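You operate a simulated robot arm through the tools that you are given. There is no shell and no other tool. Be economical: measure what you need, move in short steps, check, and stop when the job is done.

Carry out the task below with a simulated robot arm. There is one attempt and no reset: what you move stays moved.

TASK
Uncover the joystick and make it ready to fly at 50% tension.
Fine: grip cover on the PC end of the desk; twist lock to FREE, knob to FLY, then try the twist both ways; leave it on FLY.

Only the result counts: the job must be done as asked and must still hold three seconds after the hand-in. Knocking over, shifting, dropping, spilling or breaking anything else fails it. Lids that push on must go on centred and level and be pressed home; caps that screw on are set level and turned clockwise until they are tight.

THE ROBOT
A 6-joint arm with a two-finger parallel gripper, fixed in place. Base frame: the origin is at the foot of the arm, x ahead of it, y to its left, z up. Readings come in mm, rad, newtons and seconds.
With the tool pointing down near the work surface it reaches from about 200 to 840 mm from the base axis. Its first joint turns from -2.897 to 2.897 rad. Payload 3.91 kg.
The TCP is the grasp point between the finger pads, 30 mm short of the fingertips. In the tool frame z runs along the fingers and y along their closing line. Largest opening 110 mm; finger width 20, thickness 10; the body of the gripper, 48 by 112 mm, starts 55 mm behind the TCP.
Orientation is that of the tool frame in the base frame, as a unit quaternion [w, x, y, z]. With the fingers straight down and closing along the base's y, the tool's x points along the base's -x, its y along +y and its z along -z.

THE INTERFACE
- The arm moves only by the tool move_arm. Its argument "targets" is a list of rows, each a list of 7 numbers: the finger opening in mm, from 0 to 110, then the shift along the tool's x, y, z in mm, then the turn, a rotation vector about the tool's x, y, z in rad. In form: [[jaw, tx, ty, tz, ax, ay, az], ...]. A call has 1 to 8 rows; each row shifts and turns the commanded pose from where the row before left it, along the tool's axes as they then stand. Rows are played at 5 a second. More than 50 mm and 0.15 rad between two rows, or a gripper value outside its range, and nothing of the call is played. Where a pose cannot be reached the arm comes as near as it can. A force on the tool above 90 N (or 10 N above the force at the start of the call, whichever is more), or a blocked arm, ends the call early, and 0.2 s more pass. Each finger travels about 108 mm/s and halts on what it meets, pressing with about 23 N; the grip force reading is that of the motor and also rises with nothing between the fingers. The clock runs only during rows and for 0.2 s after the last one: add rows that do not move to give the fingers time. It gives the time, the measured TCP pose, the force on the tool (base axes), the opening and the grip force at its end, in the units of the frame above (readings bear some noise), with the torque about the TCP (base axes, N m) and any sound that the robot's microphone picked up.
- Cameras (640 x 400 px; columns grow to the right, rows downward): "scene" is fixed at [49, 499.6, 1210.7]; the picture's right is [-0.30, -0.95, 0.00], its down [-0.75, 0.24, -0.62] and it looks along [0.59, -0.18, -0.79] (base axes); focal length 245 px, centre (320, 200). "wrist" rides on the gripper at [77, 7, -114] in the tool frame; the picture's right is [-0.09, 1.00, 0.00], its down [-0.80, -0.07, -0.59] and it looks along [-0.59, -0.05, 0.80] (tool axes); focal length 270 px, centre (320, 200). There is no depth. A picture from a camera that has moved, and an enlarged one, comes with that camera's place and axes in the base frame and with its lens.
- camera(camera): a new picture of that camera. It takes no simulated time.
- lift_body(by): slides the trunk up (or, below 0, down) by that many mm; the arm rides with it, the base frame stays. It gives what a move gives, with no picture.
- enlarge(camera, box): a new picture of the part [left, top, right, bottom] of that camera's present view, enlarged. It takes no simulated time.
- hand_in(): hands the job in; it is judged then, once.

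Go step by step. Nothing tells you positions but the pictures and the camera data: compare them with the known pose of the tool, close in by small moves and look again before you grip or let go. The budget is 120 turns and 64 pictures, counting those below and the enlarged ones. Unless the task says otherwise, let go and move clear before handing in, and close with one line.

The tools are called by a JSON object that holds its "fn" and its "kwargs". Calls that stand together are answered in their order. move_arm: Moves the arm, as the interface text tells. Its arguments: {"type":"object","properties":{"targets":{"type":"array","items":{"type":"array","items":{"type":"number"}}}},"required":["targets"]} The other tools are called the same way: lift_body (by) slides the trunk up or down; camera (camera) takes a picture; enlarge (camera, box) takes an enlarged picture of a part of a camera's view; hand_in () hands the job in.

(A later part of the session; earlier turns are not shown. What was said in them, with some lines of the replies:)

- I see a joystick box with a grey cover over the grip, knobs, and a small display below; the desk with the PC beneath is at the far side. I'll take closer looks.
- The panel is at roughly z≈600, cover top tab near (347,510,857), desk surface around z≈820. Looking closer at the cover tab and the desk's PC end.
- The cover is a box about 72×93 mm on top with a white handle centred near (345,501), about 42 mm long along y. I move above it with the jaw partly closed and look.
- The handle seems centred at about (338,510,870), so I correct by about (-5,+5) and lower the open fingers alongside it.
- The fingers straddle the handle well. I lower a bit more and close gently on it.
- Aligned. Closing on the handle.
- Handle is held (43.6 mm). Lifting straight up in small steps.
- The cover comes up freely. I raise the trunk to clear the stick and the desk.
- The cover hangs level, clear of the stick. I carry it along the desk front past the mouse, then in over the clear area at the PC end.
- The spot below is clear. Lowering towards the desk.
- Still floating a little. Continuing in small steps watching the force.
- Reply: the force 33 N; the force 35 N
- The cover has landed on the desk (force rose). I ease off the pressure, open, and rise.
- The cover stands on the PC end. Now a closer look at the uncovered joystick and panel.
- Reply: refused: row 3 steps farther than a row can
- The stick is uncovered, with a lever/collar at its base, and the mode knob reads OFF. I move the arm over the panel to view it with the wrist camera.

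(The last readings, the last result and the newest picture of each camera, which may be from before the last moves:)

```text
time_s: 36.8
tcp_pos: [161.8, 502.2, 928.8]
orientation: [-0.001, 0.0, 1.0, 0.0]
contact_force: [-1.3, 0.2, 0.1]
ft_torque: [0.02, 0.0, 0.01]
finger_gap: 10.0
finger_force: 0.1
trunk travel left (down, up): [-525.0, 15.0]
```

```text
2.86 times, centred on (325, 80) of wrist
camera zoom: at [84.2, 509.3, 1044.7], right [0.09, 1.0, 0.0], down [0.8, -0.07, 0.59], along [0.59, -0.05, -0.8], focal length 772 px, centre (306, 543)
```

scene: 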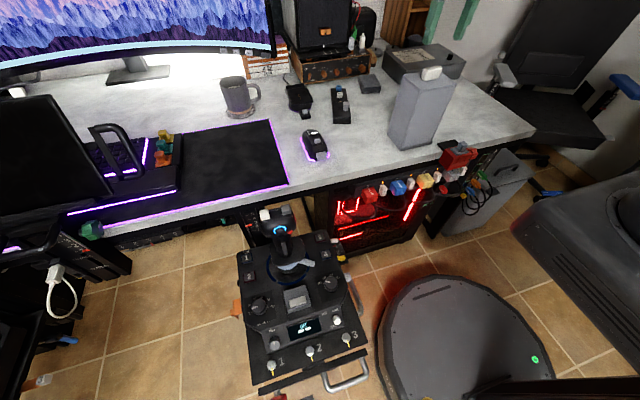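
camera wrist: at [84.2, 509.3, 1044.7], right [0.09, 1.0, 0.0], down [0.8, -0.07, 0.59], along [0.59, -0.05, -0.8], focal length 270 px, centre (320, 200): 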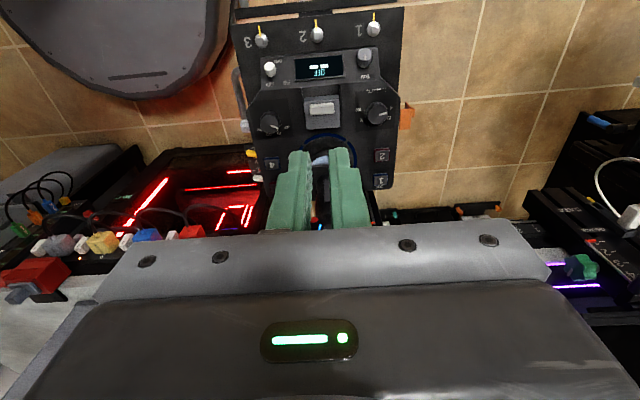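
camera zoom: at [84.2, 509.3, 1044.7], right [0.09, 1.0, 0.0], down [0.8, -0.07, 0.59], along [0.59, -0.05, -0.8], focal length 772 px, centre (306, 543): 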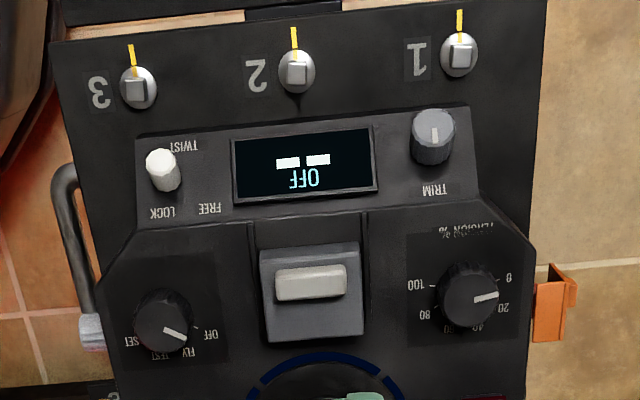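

Panel geometry: mode knob ≈(258,404,550), tension knob ≈(259,600,550), twist lock ≈(170,418,555). I take closer looks at the lock switch and the knobs.

{"fn": "enlarge", "kwargs": {"camera": "wrist", "box": [250, 40, 310, 90]}}

{"fn": "enlarge", "kwargs": {"camera": "scene", "box": [320, 300, 360, 335]}}

{"fn": "enlarge", "kwargs": {"camera": "wrist", "box": [250, 85, 400, 145]}}

```text
8.00 times, centred on (280, 65) of wrist
camera zoom: at [84.2, 509.3, 1044.7], right [0.09, 1.0, 0.0], down [0.8, -0.07, 0.59], along [0.59, -0.05, -0.8], focal length 2162 px, centre (640, 1280)
```

zoom: 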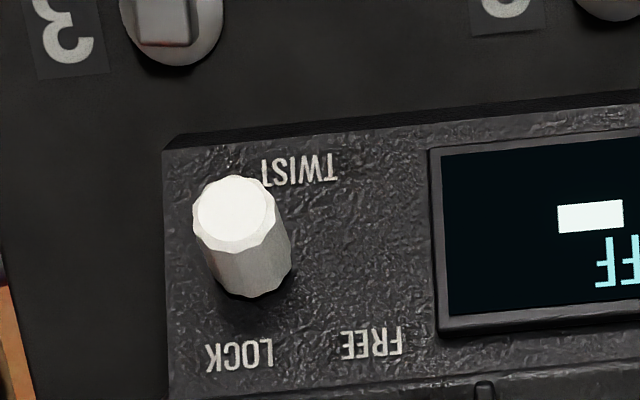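

```text
11.43 times, centred on (340, 318) of scene
camera zoom: at [49.0, 499.6, 1210.7], right [-0.3, -0.95, 0.0], down [-0.75, 0.24, -0.62], along [0.59, -0.18, -0.79], focal length 2804 px, centre (91, -1143)
```

zoom: 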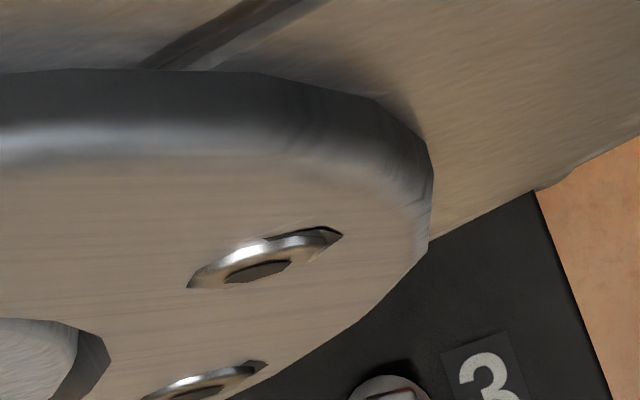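

```text
4.27 times, centred on (325, 115) of wrist
camera zoom: at [84.2, 509.3, 1044.7], right [0.09, 1.0, 0.0], down [0.8, -0.07, 0.59], along [0.59, -0.05, -0.8], focal length 1153 px, centre (299, 563)
```

zoom: 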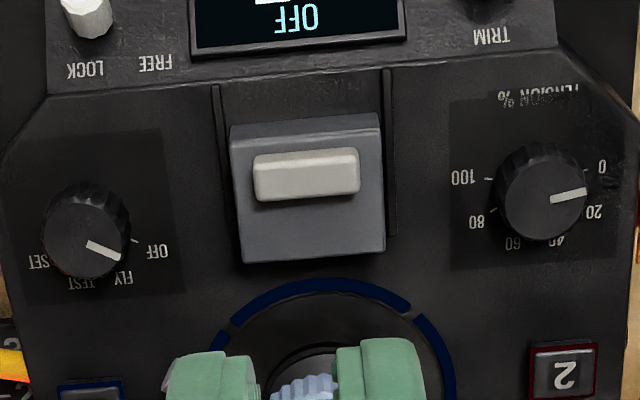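

The lock is a white slide button sitting under LOCK; the tension knob points near 0 and must end pointing straight ahead (between 40 and 60). I go over the tension knob first and lower the trunk.

{"fn": "move_arm", "kwargs": {"targets": [[30, -28, 33, 0, 0, 0, 0], [50, -28, 33, 0, 0, 0, 0], [64, -27, 32, 0, 0, 0, 0], [64, 0, 0, 0, 0, 0, 0]]}}

{"fn": "lift_body", "kwargs": {"by": -230}}

{"fn": "camera", "kwargs": {"camera": "wrist"}}

{"fn": "camera", "kwargs": {"camera": "scene"}}

```text
time_s: 37.8
tcp_pos: [244.3, 600.5, 930.3]
orientation: [0.0, 0.001, 1.0, -0.001]
contact_force: [-0.2, 0.6, 0.1]
ft_torque: [0.0, 0.0, 0.0]
finger_gap: 63.9
finger_force: 0.1
trunk travel left (down, up): [-525.0, 15.0]
```

```text
time_s: 40.2
tcp_pos: [245.6, 600.2, 699.5]
orientation: [0.0, 0.0, 1.0, 0.0]
contact_force: [0.2, -0.1, 0.5]
ft_torque: [-0.01, 0.01, 0.01]
finger_gap: 64.0
finger_force: 0.1
trunk travel left (down, up): [-295.0, 245.0]
```

```text
25 pictures are left
camera wrist: at [166.4, 607.4, 816.3], right [0.09, 1.0, 0.0], down [0.8, -0.07, 0.59], along [0.59, -0.05, -0.8], focal length 270 px, centre (320, 200)
```

wrist: 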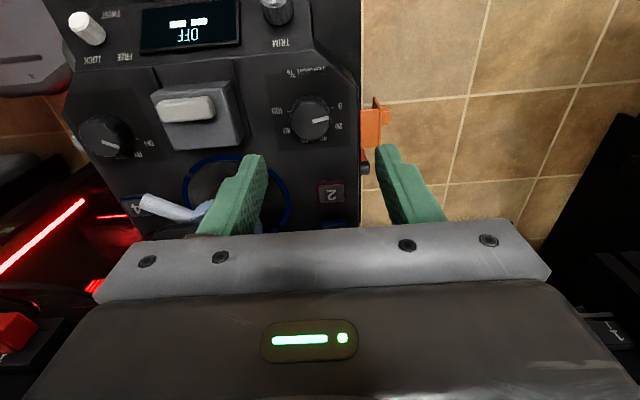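

```text
24 pictures are left
```

scene: 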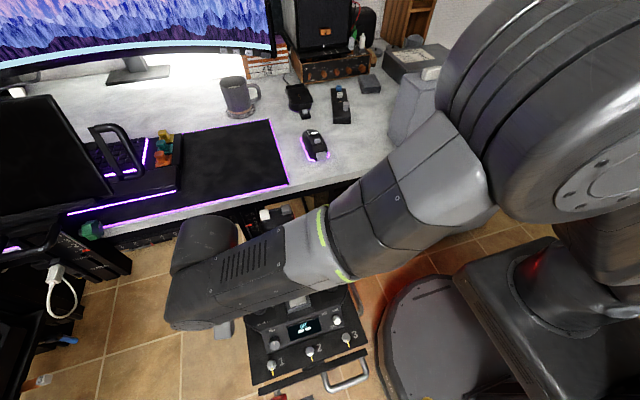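

Triangulating gives the tension knob at about (248,594), cap z≈586, diameter ≈36 mm; an orange hook sits close at its left. I centre, pre-rotate slightly, and descend part way.

{"fn": "move_arm", "kwargs": {"targets": [[58, -2, -6, 0, 0, 0, 0], [58, 0, 0, 20, 0, 0, -0.1], [58, 0, 0, 20, 0, 0, -0.1], [58, 0, 0, 20, 0, 0, -0.1], [58, 0, 0, 10, 0, 0, 0], [58, 0, 0, 0, 0, 0, 0]]}}

{"fn": "camera", "kwargs": {"camera": "wrist"}}

```text
time_s: 41.6
tcp_pos: [246.6, 593.9, 630.9]
orientation: [0.0, -0.15, 0.989, 0.0]
contact_force: [-0.7, -0.2, -0.7]
ft_torque: [0.02, 0.02, -0.03]
finger_gap: 58.1
finger_force: 0.1
trunk travel left (down, up): [-295.0, 245.0]
```

```text
23 pictures are left
camera wrist: at [170.1, 577.6, 747.3], right [-0.21, 0.98, 0.0], down [0.79, 0.17, 0.59], along [0.58, 0.12, -0.8], focal length 270 px, centre (320, 200)
```

wrist: 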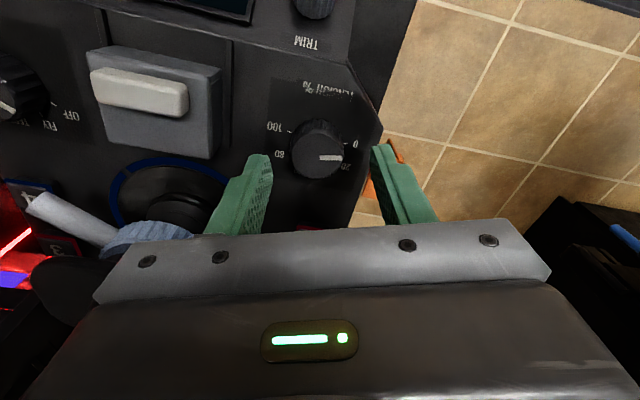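

Well centred; I narrow the jaw to stay clear of the orange hook and descend to the knob.

{"fn": "move_arm", "kwargs": {"targets": [[50, -2, 0, 0, 0, 0, 0], [50, 0, 0, 8, 0, 0, 0], [50, 0, 0, 8, 0, 0, 0], [50, 0, 0, 6, 0, 0, 0], [50, 0, 0, 0, 0, 0, 0]]}}

{"fn": "enlarge", "kwargs": {"camera": "wrist", "box": [200, 80, 460, 240]}}

```text
time_s: 42.8
tcp_pos: [249.0, 596.2, 606.5]
orientation: [-0.001, -0.149, 0.989, 0.0]
contact_force: [0.1, -0.1, 0.8]
ft_torque: [0.01, -0.01, -0.02]
finger_gap: 49.8
finger_force: 0.1
trunk travel left (down, up): [-295.0, 245.0]
```

```text
2.46 times, centred on (330, 160) of wrist
camera zoom: at [172.7, 579.3, 723.5], right [-0.21, 0.98, 0.0], down [0.79, 0.17, 0.59], along [0.58, 0.12, -0.8], focal length 665 px, centre (295, 298)
```

zoom: 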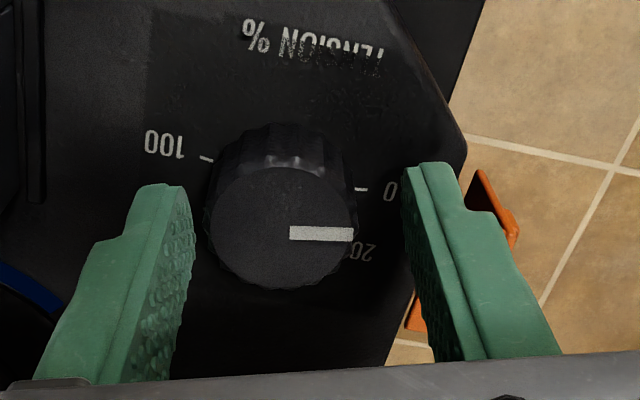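

Knob is 3–4 mm off centre relative to the fingers; I correct, go 3 mm deeper and close.

{"fn": "move_arm", "kwargs": {"targets": [[50, -2.3, -4.4, 0, 0, 0, 0], [50, 0, 0, 3, 0, 0, 0], [40, 0, 0, 0, 0, 0, 0], [30, 0, 0, 0, 0, 0, 0], [30, 0, 0, 0, 0, 0, 0], [30, 0, 0, 0, 0, 0, 0]]}}

```text
time_s: 44.2
tcp_pos: [250.6, 593.3, 605.2]
orientation: [0.001, -0.15, 0.989, 0.0]
contact_force: [-0.5, 9.0, -0.9]
ft_torque: [-0.12, -0.29, -0.06]
finger_gap: 33.3
finger_force: 45.0
trunk travel left (down, up): [-295.0, 245.0]
```

Gripped (33 mm). I relieve the side load and turn clockwise.

{"fn": "move_arm", "kwargs": {"targets": [[30, 0, 0.8, 0, 0, 0, 0], [30, 0, 0, 0, 0, 0, 0.14], [30, 0, 0, 0, 0, 0, 0.14], [30, 0, 0, 0, 0, 0, 0.14], [30, 0, 0, 0, 0, 0, 0.14], [30, 0, 0, 0, 0, 0, 0.14], [30, 0, 0, 0, 0, 0, 0]]}}

{"fn": "enlarge", "kwargs": {"camera": "wrist", "box": [200, 80, 460, 240]}}

```text
time_s: 45.8
tcp_pos: [251.7, 589.8, 604.6]
orientation: [-0.001, 0.2, 0.98, -0.002]
contact_force: [-8.4, -15.5, 3.3]
ft_torque: [0.0, 0.81, 0.08]
finger_gap: 33.4
finger_force: 44.9
trunk travel left (down, up): [-295.0, 245.0]
```

```text
2.46 times, centred on (330, 160) of wrist
camera zoom: at [182.6, 627.3, 721.1], right [0.47, 0.88, 0.0], down [0.71, -0.38, 0.59], along [0.52, -0.28, -0.8], focal length 665 px, centre (295, 298)
```

zoom: 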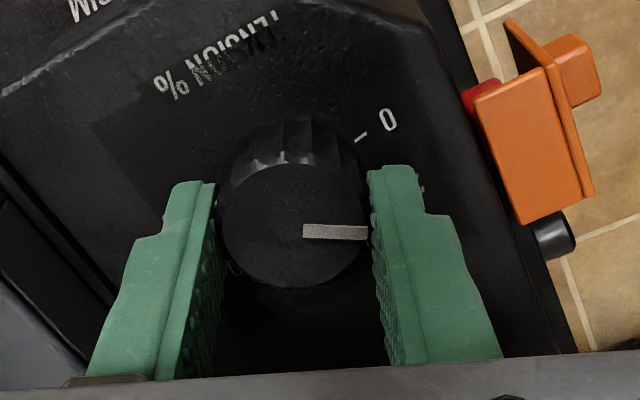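

The knob turns with the hand (pointer fixed in the tool view). The knob axis works out to (246,592), so I recentre and continue turning.

{"fn": "move_arm", "kwargs": {"targets": [[30, 2.5, -3.3, 0, 0, 0, 0], [30, 0, 0, 0, 0, 0, 0.14], [30, 0, 0, 0, 0, 0, 0.14], [30, 0, 0, 0, 0, 0, 0.14], [30, 0, 0, 0, 0, 0, 0.14], [30, 0, 0, 0, 0, 0, 0.14], [30, 0, 0, 0, 0, 0, 0.14], [30, 0, 0, 0, 0, 0, 0.1]]}}

{"fn": "enlarge", "kwargs": {"camera": "wrist", "box": [200, 80, 460, 240]}}

```text
time_s: 47.6
tcp_pos: [249.4, 589.8, 604.9]
orientation: [0.0, 0.622, 0.783, -0.001]
contact_force: [29.2, -23.5, 2.3]
ft_torque: [-0.83, -1.28, -0.07]
finger_gap: 33.3
finger_force: 44.9
trunk travel left (down, up): [-295.0, 245.0]
```

```text
2.46 times, centred on (330, 160) of wrist
camera zoom: at [236.9, 665.3, 721.1], right [0.99, 0.14, 0.0], down [0.11, -0.8, 0.6], along [0.08, -0.59, -0.8], focal length 665 px, centre (295, 298)
```

zoom: 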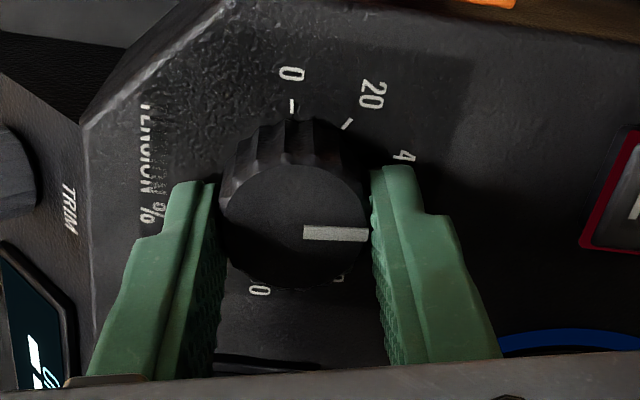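

About 6–7° remain before the pointer is straight ahead; I relieve the side load and finish the turn.

{"fn": "move_arm", "kwargs": {"targets": [[30, -2, 2.2, 0, 0, 0, 0.06], [30, 0, 0, 0, 0, 0, 0.055], [30, 0, 0, 0, 0, 0, 0]]}}

{"fn": "move_arm", "kwargs": {"targets": [[44, 0, 0, 0, 0, 0, 0], [52, 0, 0, 0, 0, 0, 0], [52, 0, 0, -20, 0, 0, 0], [52, 0, 0, 0, 0, 0, 0]]}}

{"fn": "enlarge", "kwargs": {"camera": "wrist", "box": [200, 60, 460, 220]}}

```text
time_s: 48.4
tcp_pos: [248.0, 588.1, 604.9]
orientation: [-0.002, 0.665, 0.747, -0.001]
contact_force: [-6.1, -17.5, 4.4]
ft_torque: [-0.85, -0.16, 0.04]
finger_gap: 33.2
finger_force: 45.1
trunk travel left (down, up): [-295.0, 245.0]
```

```text
time_s: 49.4
tcp_pos: [249.5, 588.5, 625.4]
orientation: [0.0, 0.665, 0.747, 0.0]
contact_force: [-0.4, 0.2, 0.2]
ft_torque: [0.0, -0.02, -0.02]
finger_gap: 52.0
finger_force: 0.0
trunk travel left (down, up): [-295.0, 245.0]
```

```text
2.46 times, centred on (330, 140) of wrist
camera zoom: at [247.2, 666.4, 741.0], right [1.0, 0.03, 0.0], down [0.02, -0.8, 0.59], along [0.02, -0.59, -0.8], focal length 665 px, centre (295, 348)
```

zoom: 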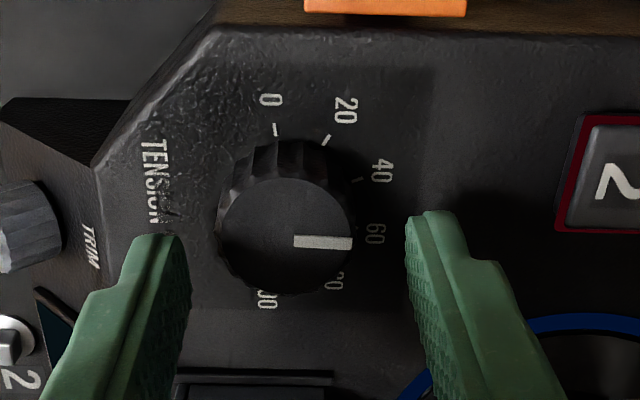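

The pointer now sits midway between 40 and 60: tension 50%. I rise, turn the hand back, and move beside the twist lock.

{"fn": "move_arm", "kwargs": {"targets": [[40, 0, 0, -20, 0, 0, 0], [20, 0, 0, -20, 0, 0, 0], [10, 0, 0, -20, 0, 0, -0.14], [10, 0, 0, -15, 0, 0, -0.14], [10, 0, 0, 0, 0, 0, -0.14], [10, 0, 0, 0, 0, 0, -0.14], [10, 0, 0, 0, 0, 0, -0.14], [10, 0, 0, 0, 0, 0, -0.14]]}}

{"fn": "move_arm", "kwargs": {"targets": [[0, 0, 0, 0, 0, 0, -0.14], [0, 0, 0, 0, 0, 0, -0.14], [0, 0, 0, 0, 0, 0, -0.14], [0, 0, 0, 0, 0, 0, -0.14], [0, 0, 0, 0, 0, 0, -0.055], [0, 20, -40, 0, 0, 0, 0], [0, 20, -40, 0, 0, 0, 0], [0, 20, -40, 0, 0, 0, 0]]}}

{"fn": "camera", "kwargs": {"camera": "wrist"}}

```text
time_s: 51.2
tcp_pos: [251.3, 589.7, 699.7]
orientation: [0.0, 0.302, 0.953, 0.0]
contact_force: [0.3, 0.0, 0.0]
ft_torque: [-0.01, 0.0, -0.01]
finger_gap: 10.0
finger_force: 0.1
trunk travel left (down, up): [-295.0, 245.0]
```

```text
time_s: 53.0
tcp_pos: [186.5, 468.9, 701.6]
orientation: [0.001, 0.0, 1.0, 0.0]
contact_force: [-0.1, 0.3, -0.4]
ft_torque: [0.01, -0.01, -0.02]
finger_gap: 0.0
finger_force: 22.8
trunk travel left (down, up): [-295.0, 245.0]
```

```text
18 pictures are left
camera wrist: at [109.4, 475.4, 817.2], right [0.09, 1.0, 0.0], down [0.8, -0.07, 0.59], along [0.59, -0.05, -0.8], focal length 270 px, centre (320, 200)
```

wrist: 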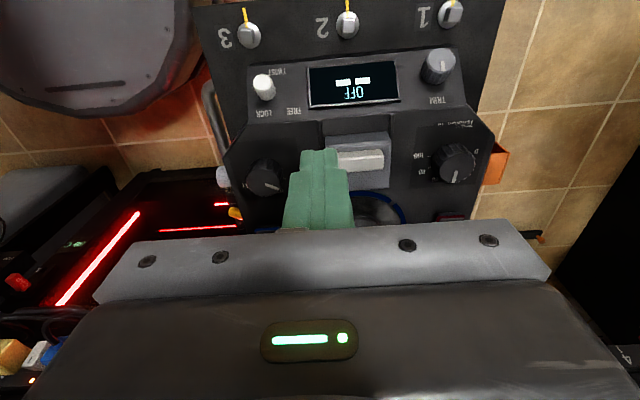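

The lock button's top is near (163,422,566), on a surface sloping toward the robot. I bring the closed fingertips to its right (-y) side.

{"fn": "move_arm", "kwargs": {"targets": [[0, 9, -37, 0, 0, 0, 0], [0, 9, -37, 0, 0, 0, 0], [0, 0, 0, 35, 0, 0, 0], [0, 0, 0, 35, 0, 0, 0], [0, 0, 0, 25, 0, 0, 0], [0, 0, 0, 0, 0, 0, 0]]}}

{"fn": "enlarge", "kwargs": {"camera": "wrist", "box": [240, 60, 440, 210]}}

```text
time_s: 54.4
tcp_pos: [172.2, 394.9, 601.7]
orientation: [0.0, 0.0, 1.0, 0.0]
contact_force: [-0.6, 0.2, -0.4]
ft_torque: [-0.01, -0.02, 0.01]
finger_gap: 0.0
finger_force: 22.9
trunk travel left (down, up): [-295.0, 245.0]
```

```text
2.67 times, centred on (340, 135) of wrist
camera zoom: at [94.6, 401.1, 718.8], right [0.09, 1.0, 0.0], down [0.8, -0.07, 0.59], along [0.59, -0.05, -0.8], focal length 721 px, centre (267, 373)
```

zoom: 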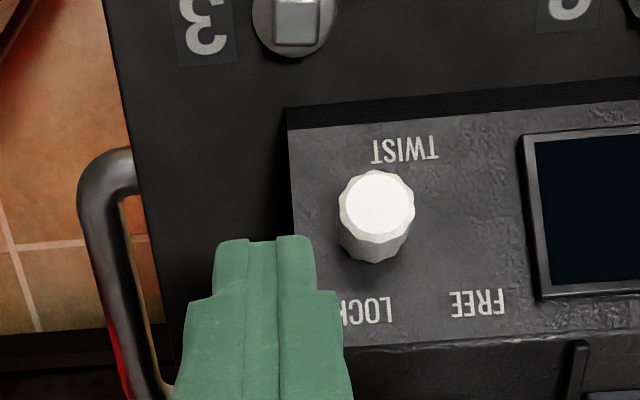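

Triangulation gives the button top at (164,421,563) on a face sloped about 45°. I place the tip alongside it and push toward FREE (+y) in small steps.

{"fn": "move_arm", "kwargs": {"targets": [[0, 8, 0, 6, 0, 0, 0], [0, 0, 0, 6, 0, 0, 0], [0, 0, 0, 5, 0, 0, 0], [0, 0, 5, 0, 0, 0, 0], [0, 0, 4, 0, 0, 0, 0], [0, 0, 4, 0, 0, 0, 0], [0, 0, 3, 0, 0, 0, 0]]}}

{"fn": "enlarge", "kwargs": {"camera": "wrist", "box": [240, 60, 440, 210]}}

```text
time_s: 56.0
tcp_pos: [166.0, 410.2, 586.8]
orientation: [0.0, 0.0, 1.0, -0.001]
contact_force: [-0.9, -1.5, -1.7]
ft_torque: [-0.03, 0.0, 0.02]
finger_gap: 0.0
finger_force: 23.1
trunk travel left (down, up): [-295.0, 245.0]
```

```text
2.67 times, centred on (340, 135) of wrist
camera zoom: at [87.2, 417.7, 703.2], right [0.09, 1.0, 0.0], down [0.8, -0.07, 0.59], along [0.59, -0.05, -0.8], focal length 721 px, centre (267, 373)
```

zoom: 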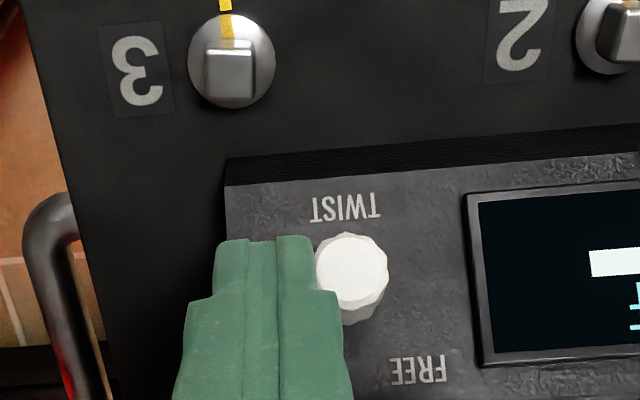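

It slides easily. Continuing toward FREE.

{"fn": "move_arm", "kwargs": {"targets": [[0, 0, 3, 0, 0, 0, 0], [0, 0, 3, 0, 0, 0, 0], [0, 0, 3, 0, 0, 0, 0], [0, 0, 2, 0, 0, 0, 0]]}}

{"fn": "enlarge", "kwargs": {"camera": "wrist", "box": [240, 60, 440, 210]}}

```text
time_s: 57.0
tcp_pos: [164.8, 421.5, 587.6]
orientation: [0.001, 0.0, 1.0, 0.0]
contact_force: [-0.2, -1.3, -1.2]
ft_torque: [-0.07, 0.0, 0.01]
finger_gap: 0.0
finger_force: 23.8
trunk travel left (down, up): [-295.0, 245.0]
```

```text
2.67 times, centred on (340, 135) of wrist
camera zoom: at [86.5, 428.7, 703.6], right [0.09, 1.0, 0.0], down [0.8, -0.07, 0.59], along [0.59, -0.05, -0.8], focal length 721 px, centre (267, 373)
```

zoom: 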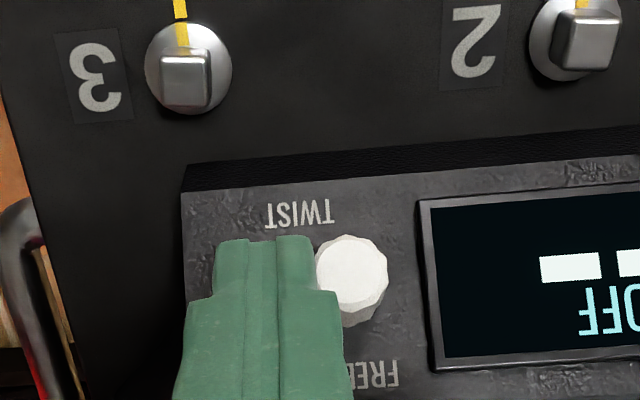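

{"fn": "move_arm", "kwargs": {"targets": [[0, 0, 2, 0, 0, 0, 0], [0, 0, 2, 0, 0, 0, 0], [0, 0, 0, 0, 0, 0, 0]]}}

{"fn": "move_arm", "kwargs": {"targets": [[0, 0, 2, 0, 0, 0, 0], [0, 0, 0, 0, 0, 0, 0]]}}

{"fn": "move_arm", "kwargs": {"targets": [[0, 0, 2, 0, 0, 0, 0], [0, 0, 0, 0, 0, 0, 0]]}}

```text
time_s: 57.8
tcp_pos: [164.8, 425.2, 588.7]
orientation: [0.0, 0.001, 1.0, -0.003]
contact_force: [-0.8, -12.2, -1.5]
ft_torque: [-0.35, 0.0, -0.02]
finger_gap: 0.0
finger_force: 23.2
trunk travel left (down, up): [-295.0, 245.0]
```

```text
time_s: 58.4
tcp_pos: [164.2, 425.9, 588.3]
orientation: [0.0, 0.0, 1.0, -0.002]
contact_force: [0.6, -26.4, -0.2]
ft_torque: [-0.74, -0.02, -0.05]
finger_gap: 0.1
finger_force: 22.8
trunk travel left (down, up): [-295.0, 245.0]
```

```text
time_s: 59.0
tcp_pos: [165.1, 424.9, 588.2]
orientation: [-0.001, 0.001, 1.0, -0.003]
contact_force: [4.8, -33.6, -0.2]
ft_torque: [-0.87, -0.11, -0.09]
finger_gap: 0.0
finger_force: 22.6
trunk travel left (down, up): [-295.0, 245.0]
```

The button hit its end stop at FREE. I back off, rise and go over the mode knob at about (246,409).

{"fn": "move_arm", "kwargs": {"targets": [[0, 0, -10, 0, 0, 0, 0], [0, 0, 0, -25, 0, 0, 0], [0, 0, 0, -25, 0, 0, 0], [20, -28, -6, 0, 0, 0, 0], [40, -28, -5, 0, 0, 0, 0], [52, -25, 0, 0, 0, 0, 0], [52, 0, 0, 0, 0, 0, 0]]}}

{"fn": "camera", "kwargs": {"camera": "wrist"}}

```text
time_s: 60.6
tcp_pos: [244.8, 406.5, 638.6]
orientation: [0.0, 0.001, 1.0, 0.0]
contact_force: [0.4, -1.1, 0.0]
ft_torque: [-0.01, 0.01, 0.0]
finger_gap: 51.8
finger_force: 0.1
trunk travel left (down, up): [-295.0, 245.0]
```

```text
14 pictures are left
camera wrist: at [166.7, 412.9, 754.9], right [0.09, 1.0, 0.0], down [0.8, -0.07, 0.59], along [0.59, -0.05, -0.8], focal length 270 px, centre (320, 200)
```

wrist: 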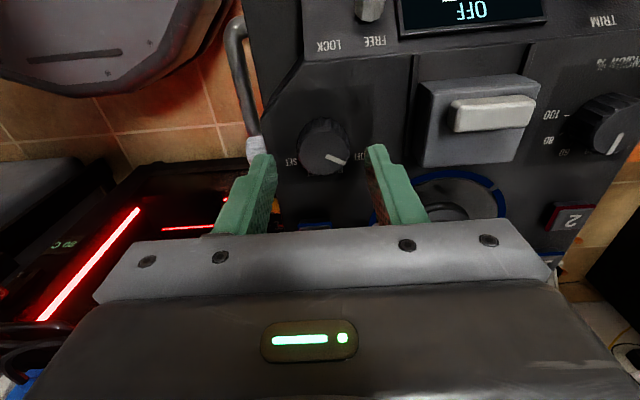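

Lock now under FREE. Centring over the mode knob and descending.

{"fn": "move_arm", "kwargs": {"targets": [[46, -2, 3, 0, 0, 0, 0], [46, 0, 0, 8, 0, 0, 0], [46, 0, 0, 8, 0, 0, 0], [46, 0, 0, 0, 0, 0, 0]]}}

{"fn": "enlarge", "kwargs": {"camera": "wrist", "box": [200, 80, 460, 240]}}

```text
time_s: 61.6
tcp_pos: [248.3, 412.2, 621.6]
orientation: [0.0, 0.0, 1.0, 0.0]
contact_force: [0.2, -0.2, -0.1]
ft_torque: [0.0, -0.03, 0.02]
finger_gap: 46.0
finger_force: 0.0
trunk travel left (down, up): [-295.0, 245.0]
```

```text
2.46 times, centred on (330, 160) of wrist
camera zoom: at [169.9, 419.4, 739.3], right [0.09, 1.0, 0.0], down [0.8, -0.07, 0.59], along [0.59, -0.05, -0.8], focal length 665 px, centre (295, 298)
```

zoom: 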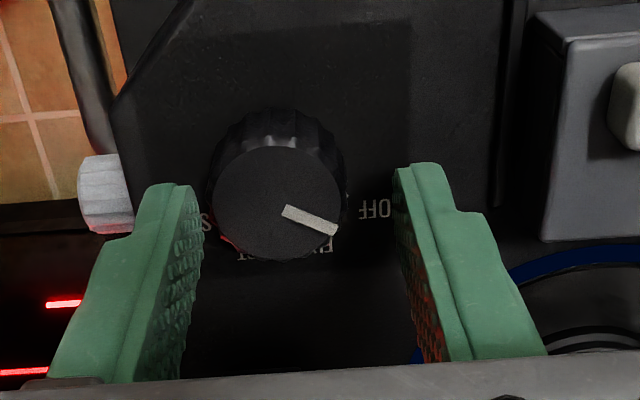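

{"fn": "move_arm", "kwargs": {"targets": [[46, -1, -4, 0, 0, 0, 0], [46, 0, 0, 8, 0, 0, 0], [46, 0, 0, 9, 0, 0, 0], [38, 0, 0, 0, 0, 0, 0], [28, 0, 0, 0, 0, 0, 0], [28, 0, 0, 0, 0, 0, 0], [28, 0, 0, 0, 0, 0, 0]]}}

```text
time_s: 63.2
tcp_pos: [248.0, 409.3, 604.0]
orientation: [0.0, 0.0, 1.0, -0.001]
contact_force: [0.7, -2.0, 0.8]
ft_torque: [0.29, -0.08, 0.02]
finger_gap: 33.3
finger_force: 44.4
trunk travel left (down, up): [-295.0, 245.0]
```

Knob gripped. The pointer is at about 60° (OFF); FLY is at about 20°, so I turn clockwise 40°.

{"fn": "move_arm", "kwargs": {"targets": [[28, 0, 0, 0, 0, 0, 0.14], [28, 0, 0, 0, 0, 0, 0.14], [28, 0, 0, 0, 0, 0, 0.14], [28, 0, 0, 0, 0, 0, 0.14], [28, 0, 0, 0, 0, 0, 0.14], [28, 0, 0, 0, 0, 0, 0]]}}

{"fn": "camera", "kwargs": {"camera": "wrist"}}

```text
time_s: 64.6
tcp_pos: [248.1, 406.9, 605.3]
orientation: [0.001, 0.343, 0.939, 0.0]
contact_force: [-5.4, -0.5, -6.9]
ft_torque: [0.42, -0.03, 0.02]
finger_gap: 33.5
finger_force: 44.6
trunk travel left (down, up): [-295.0, 245.0]
```

```text
12 pictures are left
camera wrist: at [193.0, 462.5, 720.7], right [0.71, 0.7, 0.0], down [0.57, -0.57, 0.59], along [0.42, -0.42, -0.8], focal length 270 px, centre (320, 200)
```

wrist: 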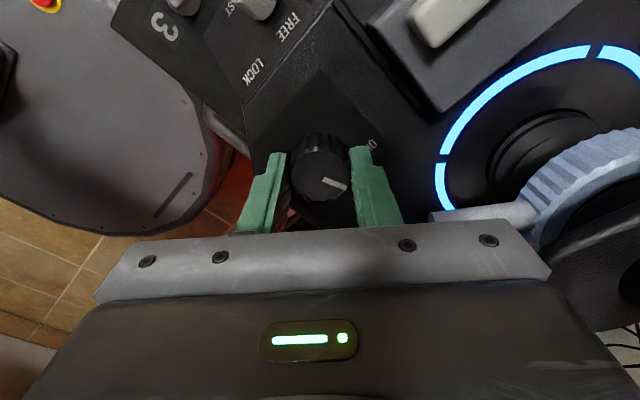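

The ring light has come on. I release, rise, turn back and check the display.

{"fn": "move_arm", "kwargs": {"targets": [[40, 0, 0, 0, 0, 0, 0], [46, 0, 0, 0, 0, 0, 0], [46, 0, 0, -15, 0, 0, 0], [46, 0, 0, -30, 0, 0, 0], [46, 0, 0, -40, 0, 0, 0], [46, 0, 0, -40, 0, 0, -0.14], [46, 0, 0, 0, 0, 0, -0.14], [46, 0, 0, 0, 0, 0, -0.14]]}}

{"fn": "move_arm", "kwargs": {"targets": [[46, 0, 0, 0, 0, 0, -0.14], [46, 0, 0, 0, 0, 0, -0.14], [60, 20, 30, -30, 0, 0, 0], [60, 20, 30, -30, 0, 0, 0]]}}

{"fn": "enlarge", "kwargs": {"camera": "wrist", "box": [200, 0, 440, 160]}}

```text
time_s: 66.4
tcp_pos: [247.3, 409.1, 730.6]
orientation: [0.0, 0.138, 0.99, 0.0]
contact_force: [0.5, -0.2, -0.3]
ft_torque: [-0.01, 0.0, -0.01]
finger_gap: 45.8
finger_force: 0.0
trunk travel left (down, up): [-295.0, 245.0]
```

```text
time_s: 67.4
tcp_pos: [204.3, 469.5, 791.9]
orientation: [0.001, 0.001, 1.0, 0.001]
contact_force: [0.0, 0.0, 0.0]
ft_torque: [-0.01, 0.03, 0.0]
finger_gap: 60.2
finger_force: 0.1
trunk travel left (down, up): [-295.0, 245.0]
```

```text
2.50 times, centred on (320, 80) of wrist
camera zoom: at [127.5, 475.7, 908.0], right [0.09, 1.0, 0.0], down [0.8, -0.07, 0.59], along [0.59, -0.05, -0.8], focal length 676 px, centre (320, 500)
```

zoom: 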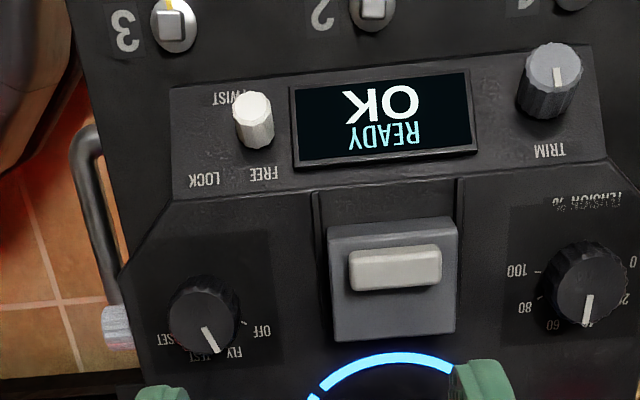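

Display says READY / OK on FLY, with the lock on FREE and tension at 50. Now I rise and go over the stick to try the twist.

{"fn": "move_arm", "kwargs": {"targets": [[100, 0, 0, -45, 0, 0, 0], [100, 0, 0, -45, 0, 0, 0], [100, 0, 0, -45, 0, 0, 0], [100, -35, 9, 0, 0, 0, 0], [100, -35, 9, 0, 0, 0, 0], [100, -35, 9, 0, 0, 0, 0], [100, -30, 9, 0, 0, 0, 0], [100, 0, 0, 0, 0, 0, 0]]}}

{"fn": "camera", "kwargs": {"camera": "wrist"}}

```text
time_s: 69.2
tcp_pos: [343.8, 502.7, 924.6]
orientation: [0.0, 0.0, 1.0, 0.0]
contact_force: [-0.3, 0.2, -0.3]
ft_torque: [-0.03, 0.02, -0.04]
finger_gap: 100.1
finger_force: 0.0
trunk travel left (down, up): [-295.0, 245.0]
```

```text
10 pictures are left
camera wrist: at [266.0, 510.0, 1040.7], right [0.09, 1.0, 0.0], down [0.8, -0.07, 0.59], along [0.59, -0.05, -0.8], focal length 270 px, centre (320, 200)
```

wrist: 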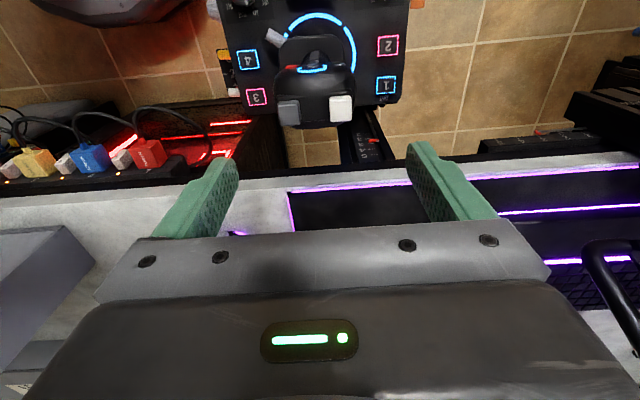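

The head of the stick is centred near (338,501), about 70 mm wide in y, tops of its buttons at z≈828. I descend with open fingers on either side and check.

{"fn": "move_arm", "kwargs": {"targets": [[100, 5, -1, 20, 0, 0, 0], [100, 0, 0, 25, 0, 0, 0], [100, 0, 0, 25, 0, 0, 0], [100, 0, 0, 10, 0, 0, 0], [100, 0, 0, 0, 0, 0, 0]]}}

{"fn": "camera", "kwargs": {"camera": "wrist"}}

{"fn": "enlarge", "kwargs": {"camera": "scene", "box": [210, 160, 350, 270]}}

```text
time_s: 70.4
tcp_pos: [341.3, 503.3, 842.4]
orientation: [0.0, 0.0, 1.0, 0.001]
contact_force: [0.2, -0.2, -0.2]
ft_torque: [-0.01, 0.02, -0.02]
finger_gap: 100.0
finger_force: 0.1
trunk travel left (down, up): [-295.0, 245.0]
```

```text
9 pictures are left
camera wrist: at [262.3, 509.8, 959.6], right [0.09, 1.0, 0.0], down [0.8, -0.07, 0.59], along [0.59, -0.05, -0.8], focal length 270 px, centre (320, 200)
```

wrist: 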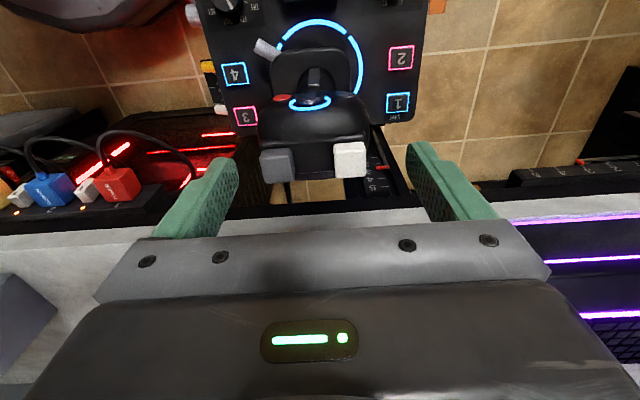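

```text
3.64 times, centred on (280, 215) of scene
camera zoom: at [49.0, 499.6, 1210.7], right [-0.3, -0.95, 0.0], down [-0.75, 0.24, -0.62], along [0.59, -0.18, -0.79], focal length 892 px, centre (466, 146)
```

zoom: 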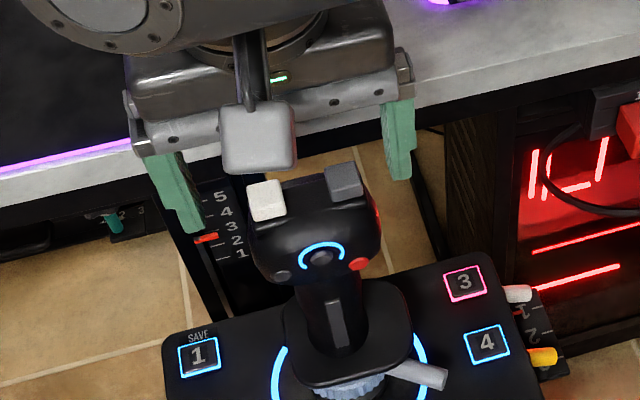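

Fingers straddle the head with room; I shift 3 mm, go down 40 mm and close on the head's sides.

{"fn": "move_arm", "kwargs": {"targets": [[100, 2, -3, 10, 0, 0, 0], [100, 0, 0, 15, 0, 0, 0], [100, 0, 0, 12, 0, 0, 0], [90, 0, 0, 0, 0, 0, 0], [82, 0, 0, 0, 0, 0, 0], [70, 0, 0, 0, 0, 0, 0], [60, 0, 0, 0, 0, 0, 0], [60, 0, 0, 0, 0, 0, 0]]}}

{"fn": "enlarge", "kwargs": {"camera": "scene", "box": [210, 160, 350, 270]}}

```text
time_s: 72.2
tcp_pos: [338.9, 499.6, 806.5]
orientation: [0.0, 0.001, 1.0, 0.0]
contact_force: [0.3, 0.1, -0.3]
ft_torque: [-0.06, -0.02, 0.0]
finger_gap: 72.2
finger_force: 22.5
trunk travel left (down, up): [-295.0, 245.0]
```

```text
3.64 times, centred on (280, 215) of scene
camera zoom: at [49.0, 499.6, 1210.7], right [-0.3, -0.95, 0.0], down [-0.75, 0.24, -0.62], along [0.59, -0.18, -0.79], focal length 892 px, centre (466, 146)
```

zoom: 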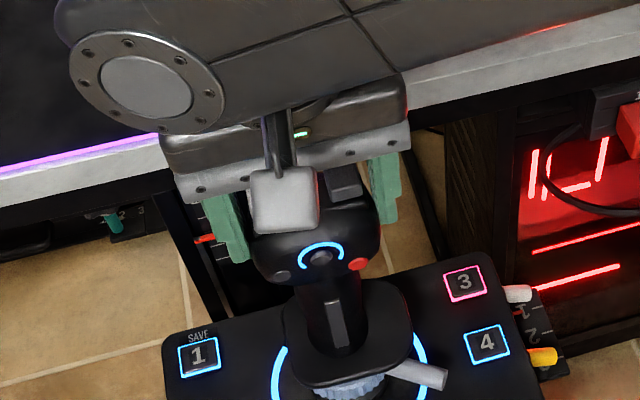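

Head held centred (72 mm, no side load). Twisting clockwise a little and reading the torque.

{"fn": "move_arm", "kwargs": {"targets": [[60, 0, 0, 0, 0, 0, 0.07], [60, 0, 0, 0, 0, 0, 0.07], [60, 0, 0, 0, 0, 0, 0.06], [60, 0, 0, 0, 0, 0, 0]]}}

```text
time_s: 73.2
tcp_pos: [336.7, 499.9, 806.7]
orientation: [-0.001, 0.1, 0.995, 0.0]
contact_force: [3.2, 0.0, -9.6]
ft_torque: [0.08, -0.69, 0.11]
finger_gap: 72.3
finger_force: 23.2
trunk travel left (down, up): [-295.0, 245.0]
```

{"fn": "move_arm", "kwargs": {"targets": [[60, 0, 0, 0, 0, 0, 0.06], [60, 0, 0, 0, 0, 0, 0.06], [60, 0, 0, 0, 0, 0, 0.04], [60, 0, 0, 0, 0, 0, 0]]}}

{"fn": "camera", "kwargs": {"camera": "wrist"}}

```text
time_s: 74.2
tcp_pos: [337.8, 500.5, 808.6]
orientation: [0.0, 0.179, 0.984, 0.001]
contact_force: [0.0, -2.0, 3.4]
ft_torque: [-0.4, -0.14, 1.23]
finger_gap: 72.8
finger_force: 22.6
trunk travel left (down, up): [-295.0, 245.0]
```

```text
6 pictures are left
camera wrist: at [266.5, 534.0, 924.8], right [0.43, 0.9, 0.0], down [0.72, -0.35, 0.59], along [0.54, -0.26, -0.8], focal length 270 px, centre (320, 200)
```

wrist: 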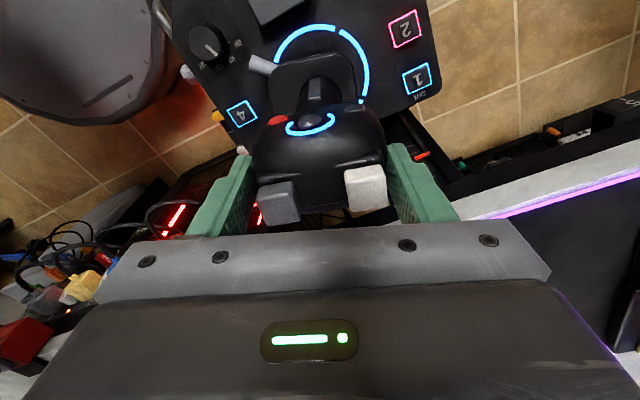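

Reached the stop clockwise (torque 1.2 N m), the head turned with the hand. Now back through centre and the other way.

{"fn": "move_arm", "kwargs": {"targets": [[60, 0, 0, 0, 0, 0, -0.09], [60, 0, 0, 0, 0, 0, -0.09], [60, 0, 0, 0, 0, 0, -0.09], [60, 0, 0, 0, 0, 0, -0.09], [60, 0, 0, 0, 0, 0, -0.07], [60, 0, 0, 0, 0, 0, -0.07], [60, 0, 0, 0, 0, 0, -0.06], [60, 0, 0, 0, 0, 0, 0]]}}

{"fn": "move_arm", "kwargs": {"targets": [[60, 0, 0, 0, 0, 0, -0.06], [60, 0, 0, 0, 0, 0, -0.06], [60, 0, 0, 0, 0, 0, -0.04], [60, 0, 0, 0, 0, 0, 0]]}}

```text
time_s: 76.0
tcp_pos: [336.4, 499.8, 807.7]
orientation: [0.0, -0.1, 0.995, 0.0]
contact_force: [1.2, -1.0, 0.4]
ft_torque: [-0.11, -0.28, -0.57]
finger_gap: 71.2
finger_force: 23.4
trunk travel left (down, up): [-295.0, 245.0]
```

```text
time_s: 77.0
tcp_pos: [337.0, 500.1, 807.4]
orientation: [0.001, -0.178, 0.984, 0.0]
contact_force: [1.3, 0.4, -1.9]
ft_torque: [0.14, -0.34, -0.98]
finger_gap: 71.3
finger_force: 23.3
trunk travel left (down, up): [-295.0, 245.0]
```

Both directions tried. I return to centre, release and rise.

{"fn": "move_arm", "kwargs": {"targets": [[60, 0, 0, 0, 0, 0, 0.09], [60, 0, 0, 0, 0, 0, 0.09], [60, 0, 0, 0, 0, 0, 0.09], [60, 0, 0, 0, 0, 0, 0.09], [60, 0, 0, 0, 0, 0, 0]]}}

{"fn": "move_arm", "kwargs": {"targets": [[80, 0, 0, 0, 0, 0, 0], [96, 0, 0, 0, 0, 0, 0], [100, 0, 0, 0, 0, 0, 0], [100, 0, 0, -20, 0, 0, 0], [100, 0, 0, -40, 0, 0, 0], [100, 0, 0, -45, 0, 0, 0], [100, 0, 0, -20, 0, 0, 0]]}}

{"fn": "camera", "kwargs": {"camera": "wrist"}}

```text
time_s: 78.2
tcp_pos: [337.2, 499.1, 808.9]
orientation: [0.0, 0.001, 1.0, 0.0]
contact_force: [0.5, 2.0, -2.3]
ft_torque: [0.47, -0.08, 0.08]
finger_gap: 71.2
finger_force: 23.1
trunk travel left (down, up): [-295.0, 245.0]
```

```text
time_s: 79.8
tcp_pos: [338.3, 497.6, 933.8]
orientation: [0.001, 0.0, 1.0, -0.001]
contact_force: [0.3, -0.9, 0.3]
ft_torque: [-0.01, 0.01, 0.03]
finger_gap: 100.1
finger_force: 0.0
trunk travel left (down, up): [-295.0, 245.0]
```

```text
5 pictures are left
camera wrist: at [260.4, 505.1, 1049.5], right [0.09, 1.0, 0.0], down [0.8, -0.07, 0.59], along [0.59, -0.05, -0.8], focal length 270 px, centre (320, 200)
```

wrist: 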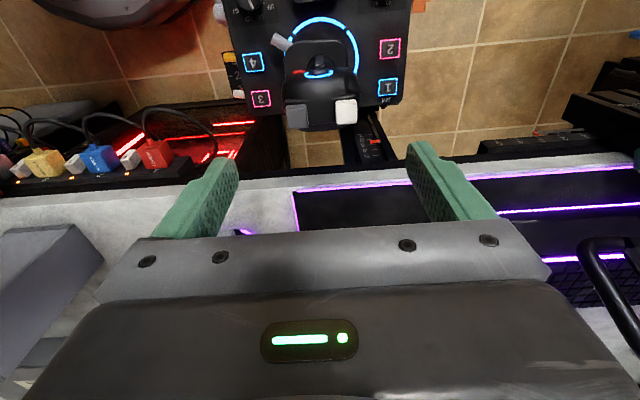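

Stick is centred again. Checking the whole panel and cover once more from the scene camera.

{"fn": "enlarge", "kwargs": {"camera": "scene", "box": [230, 265, 370, 365]}}

{"fn": "camera", "kwargs": {"camera": "scene"}}

```text
4.00 times, centred on (300, 315) of scene
camera zoom: at [49.0, 499.6, 1210.7], right [-0.3, -0.95, 0.0], down [-0.75, 0.24, -0.62], along [0.59, -0.18, -0.79], focal length 981 px, centre (400, -260)
```

zoom: 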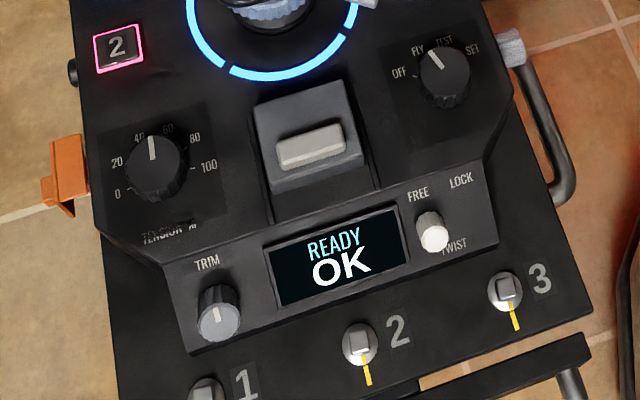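

```text
3 pictures are left
```

scene: 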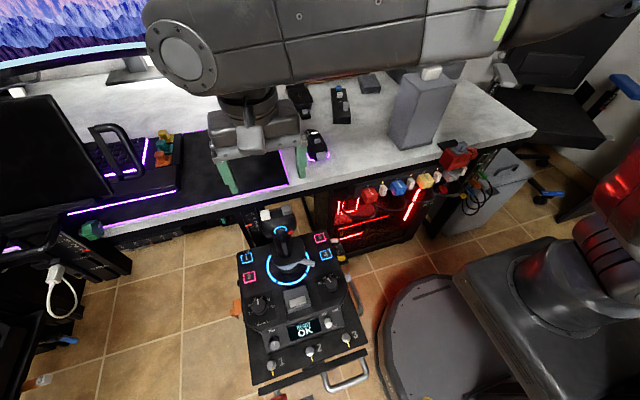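

The panel reads READY / OK with the knob on FLY, the lock on FREE and the tension pointer at 50. The stick is centred, the cover is upright on the desk's PC end and the gripper is clear, so I'm handing in.

{"fn": "hand_in", "kwargs": {}}

```text
The job is handed in.
```

The joystick is uncovered and ready to fly: tension is at 50%, the twist lock is on FREE and the knob is left on FLY. I tried the twist both ways, and the grip cover is standing on the PC end of the desk.
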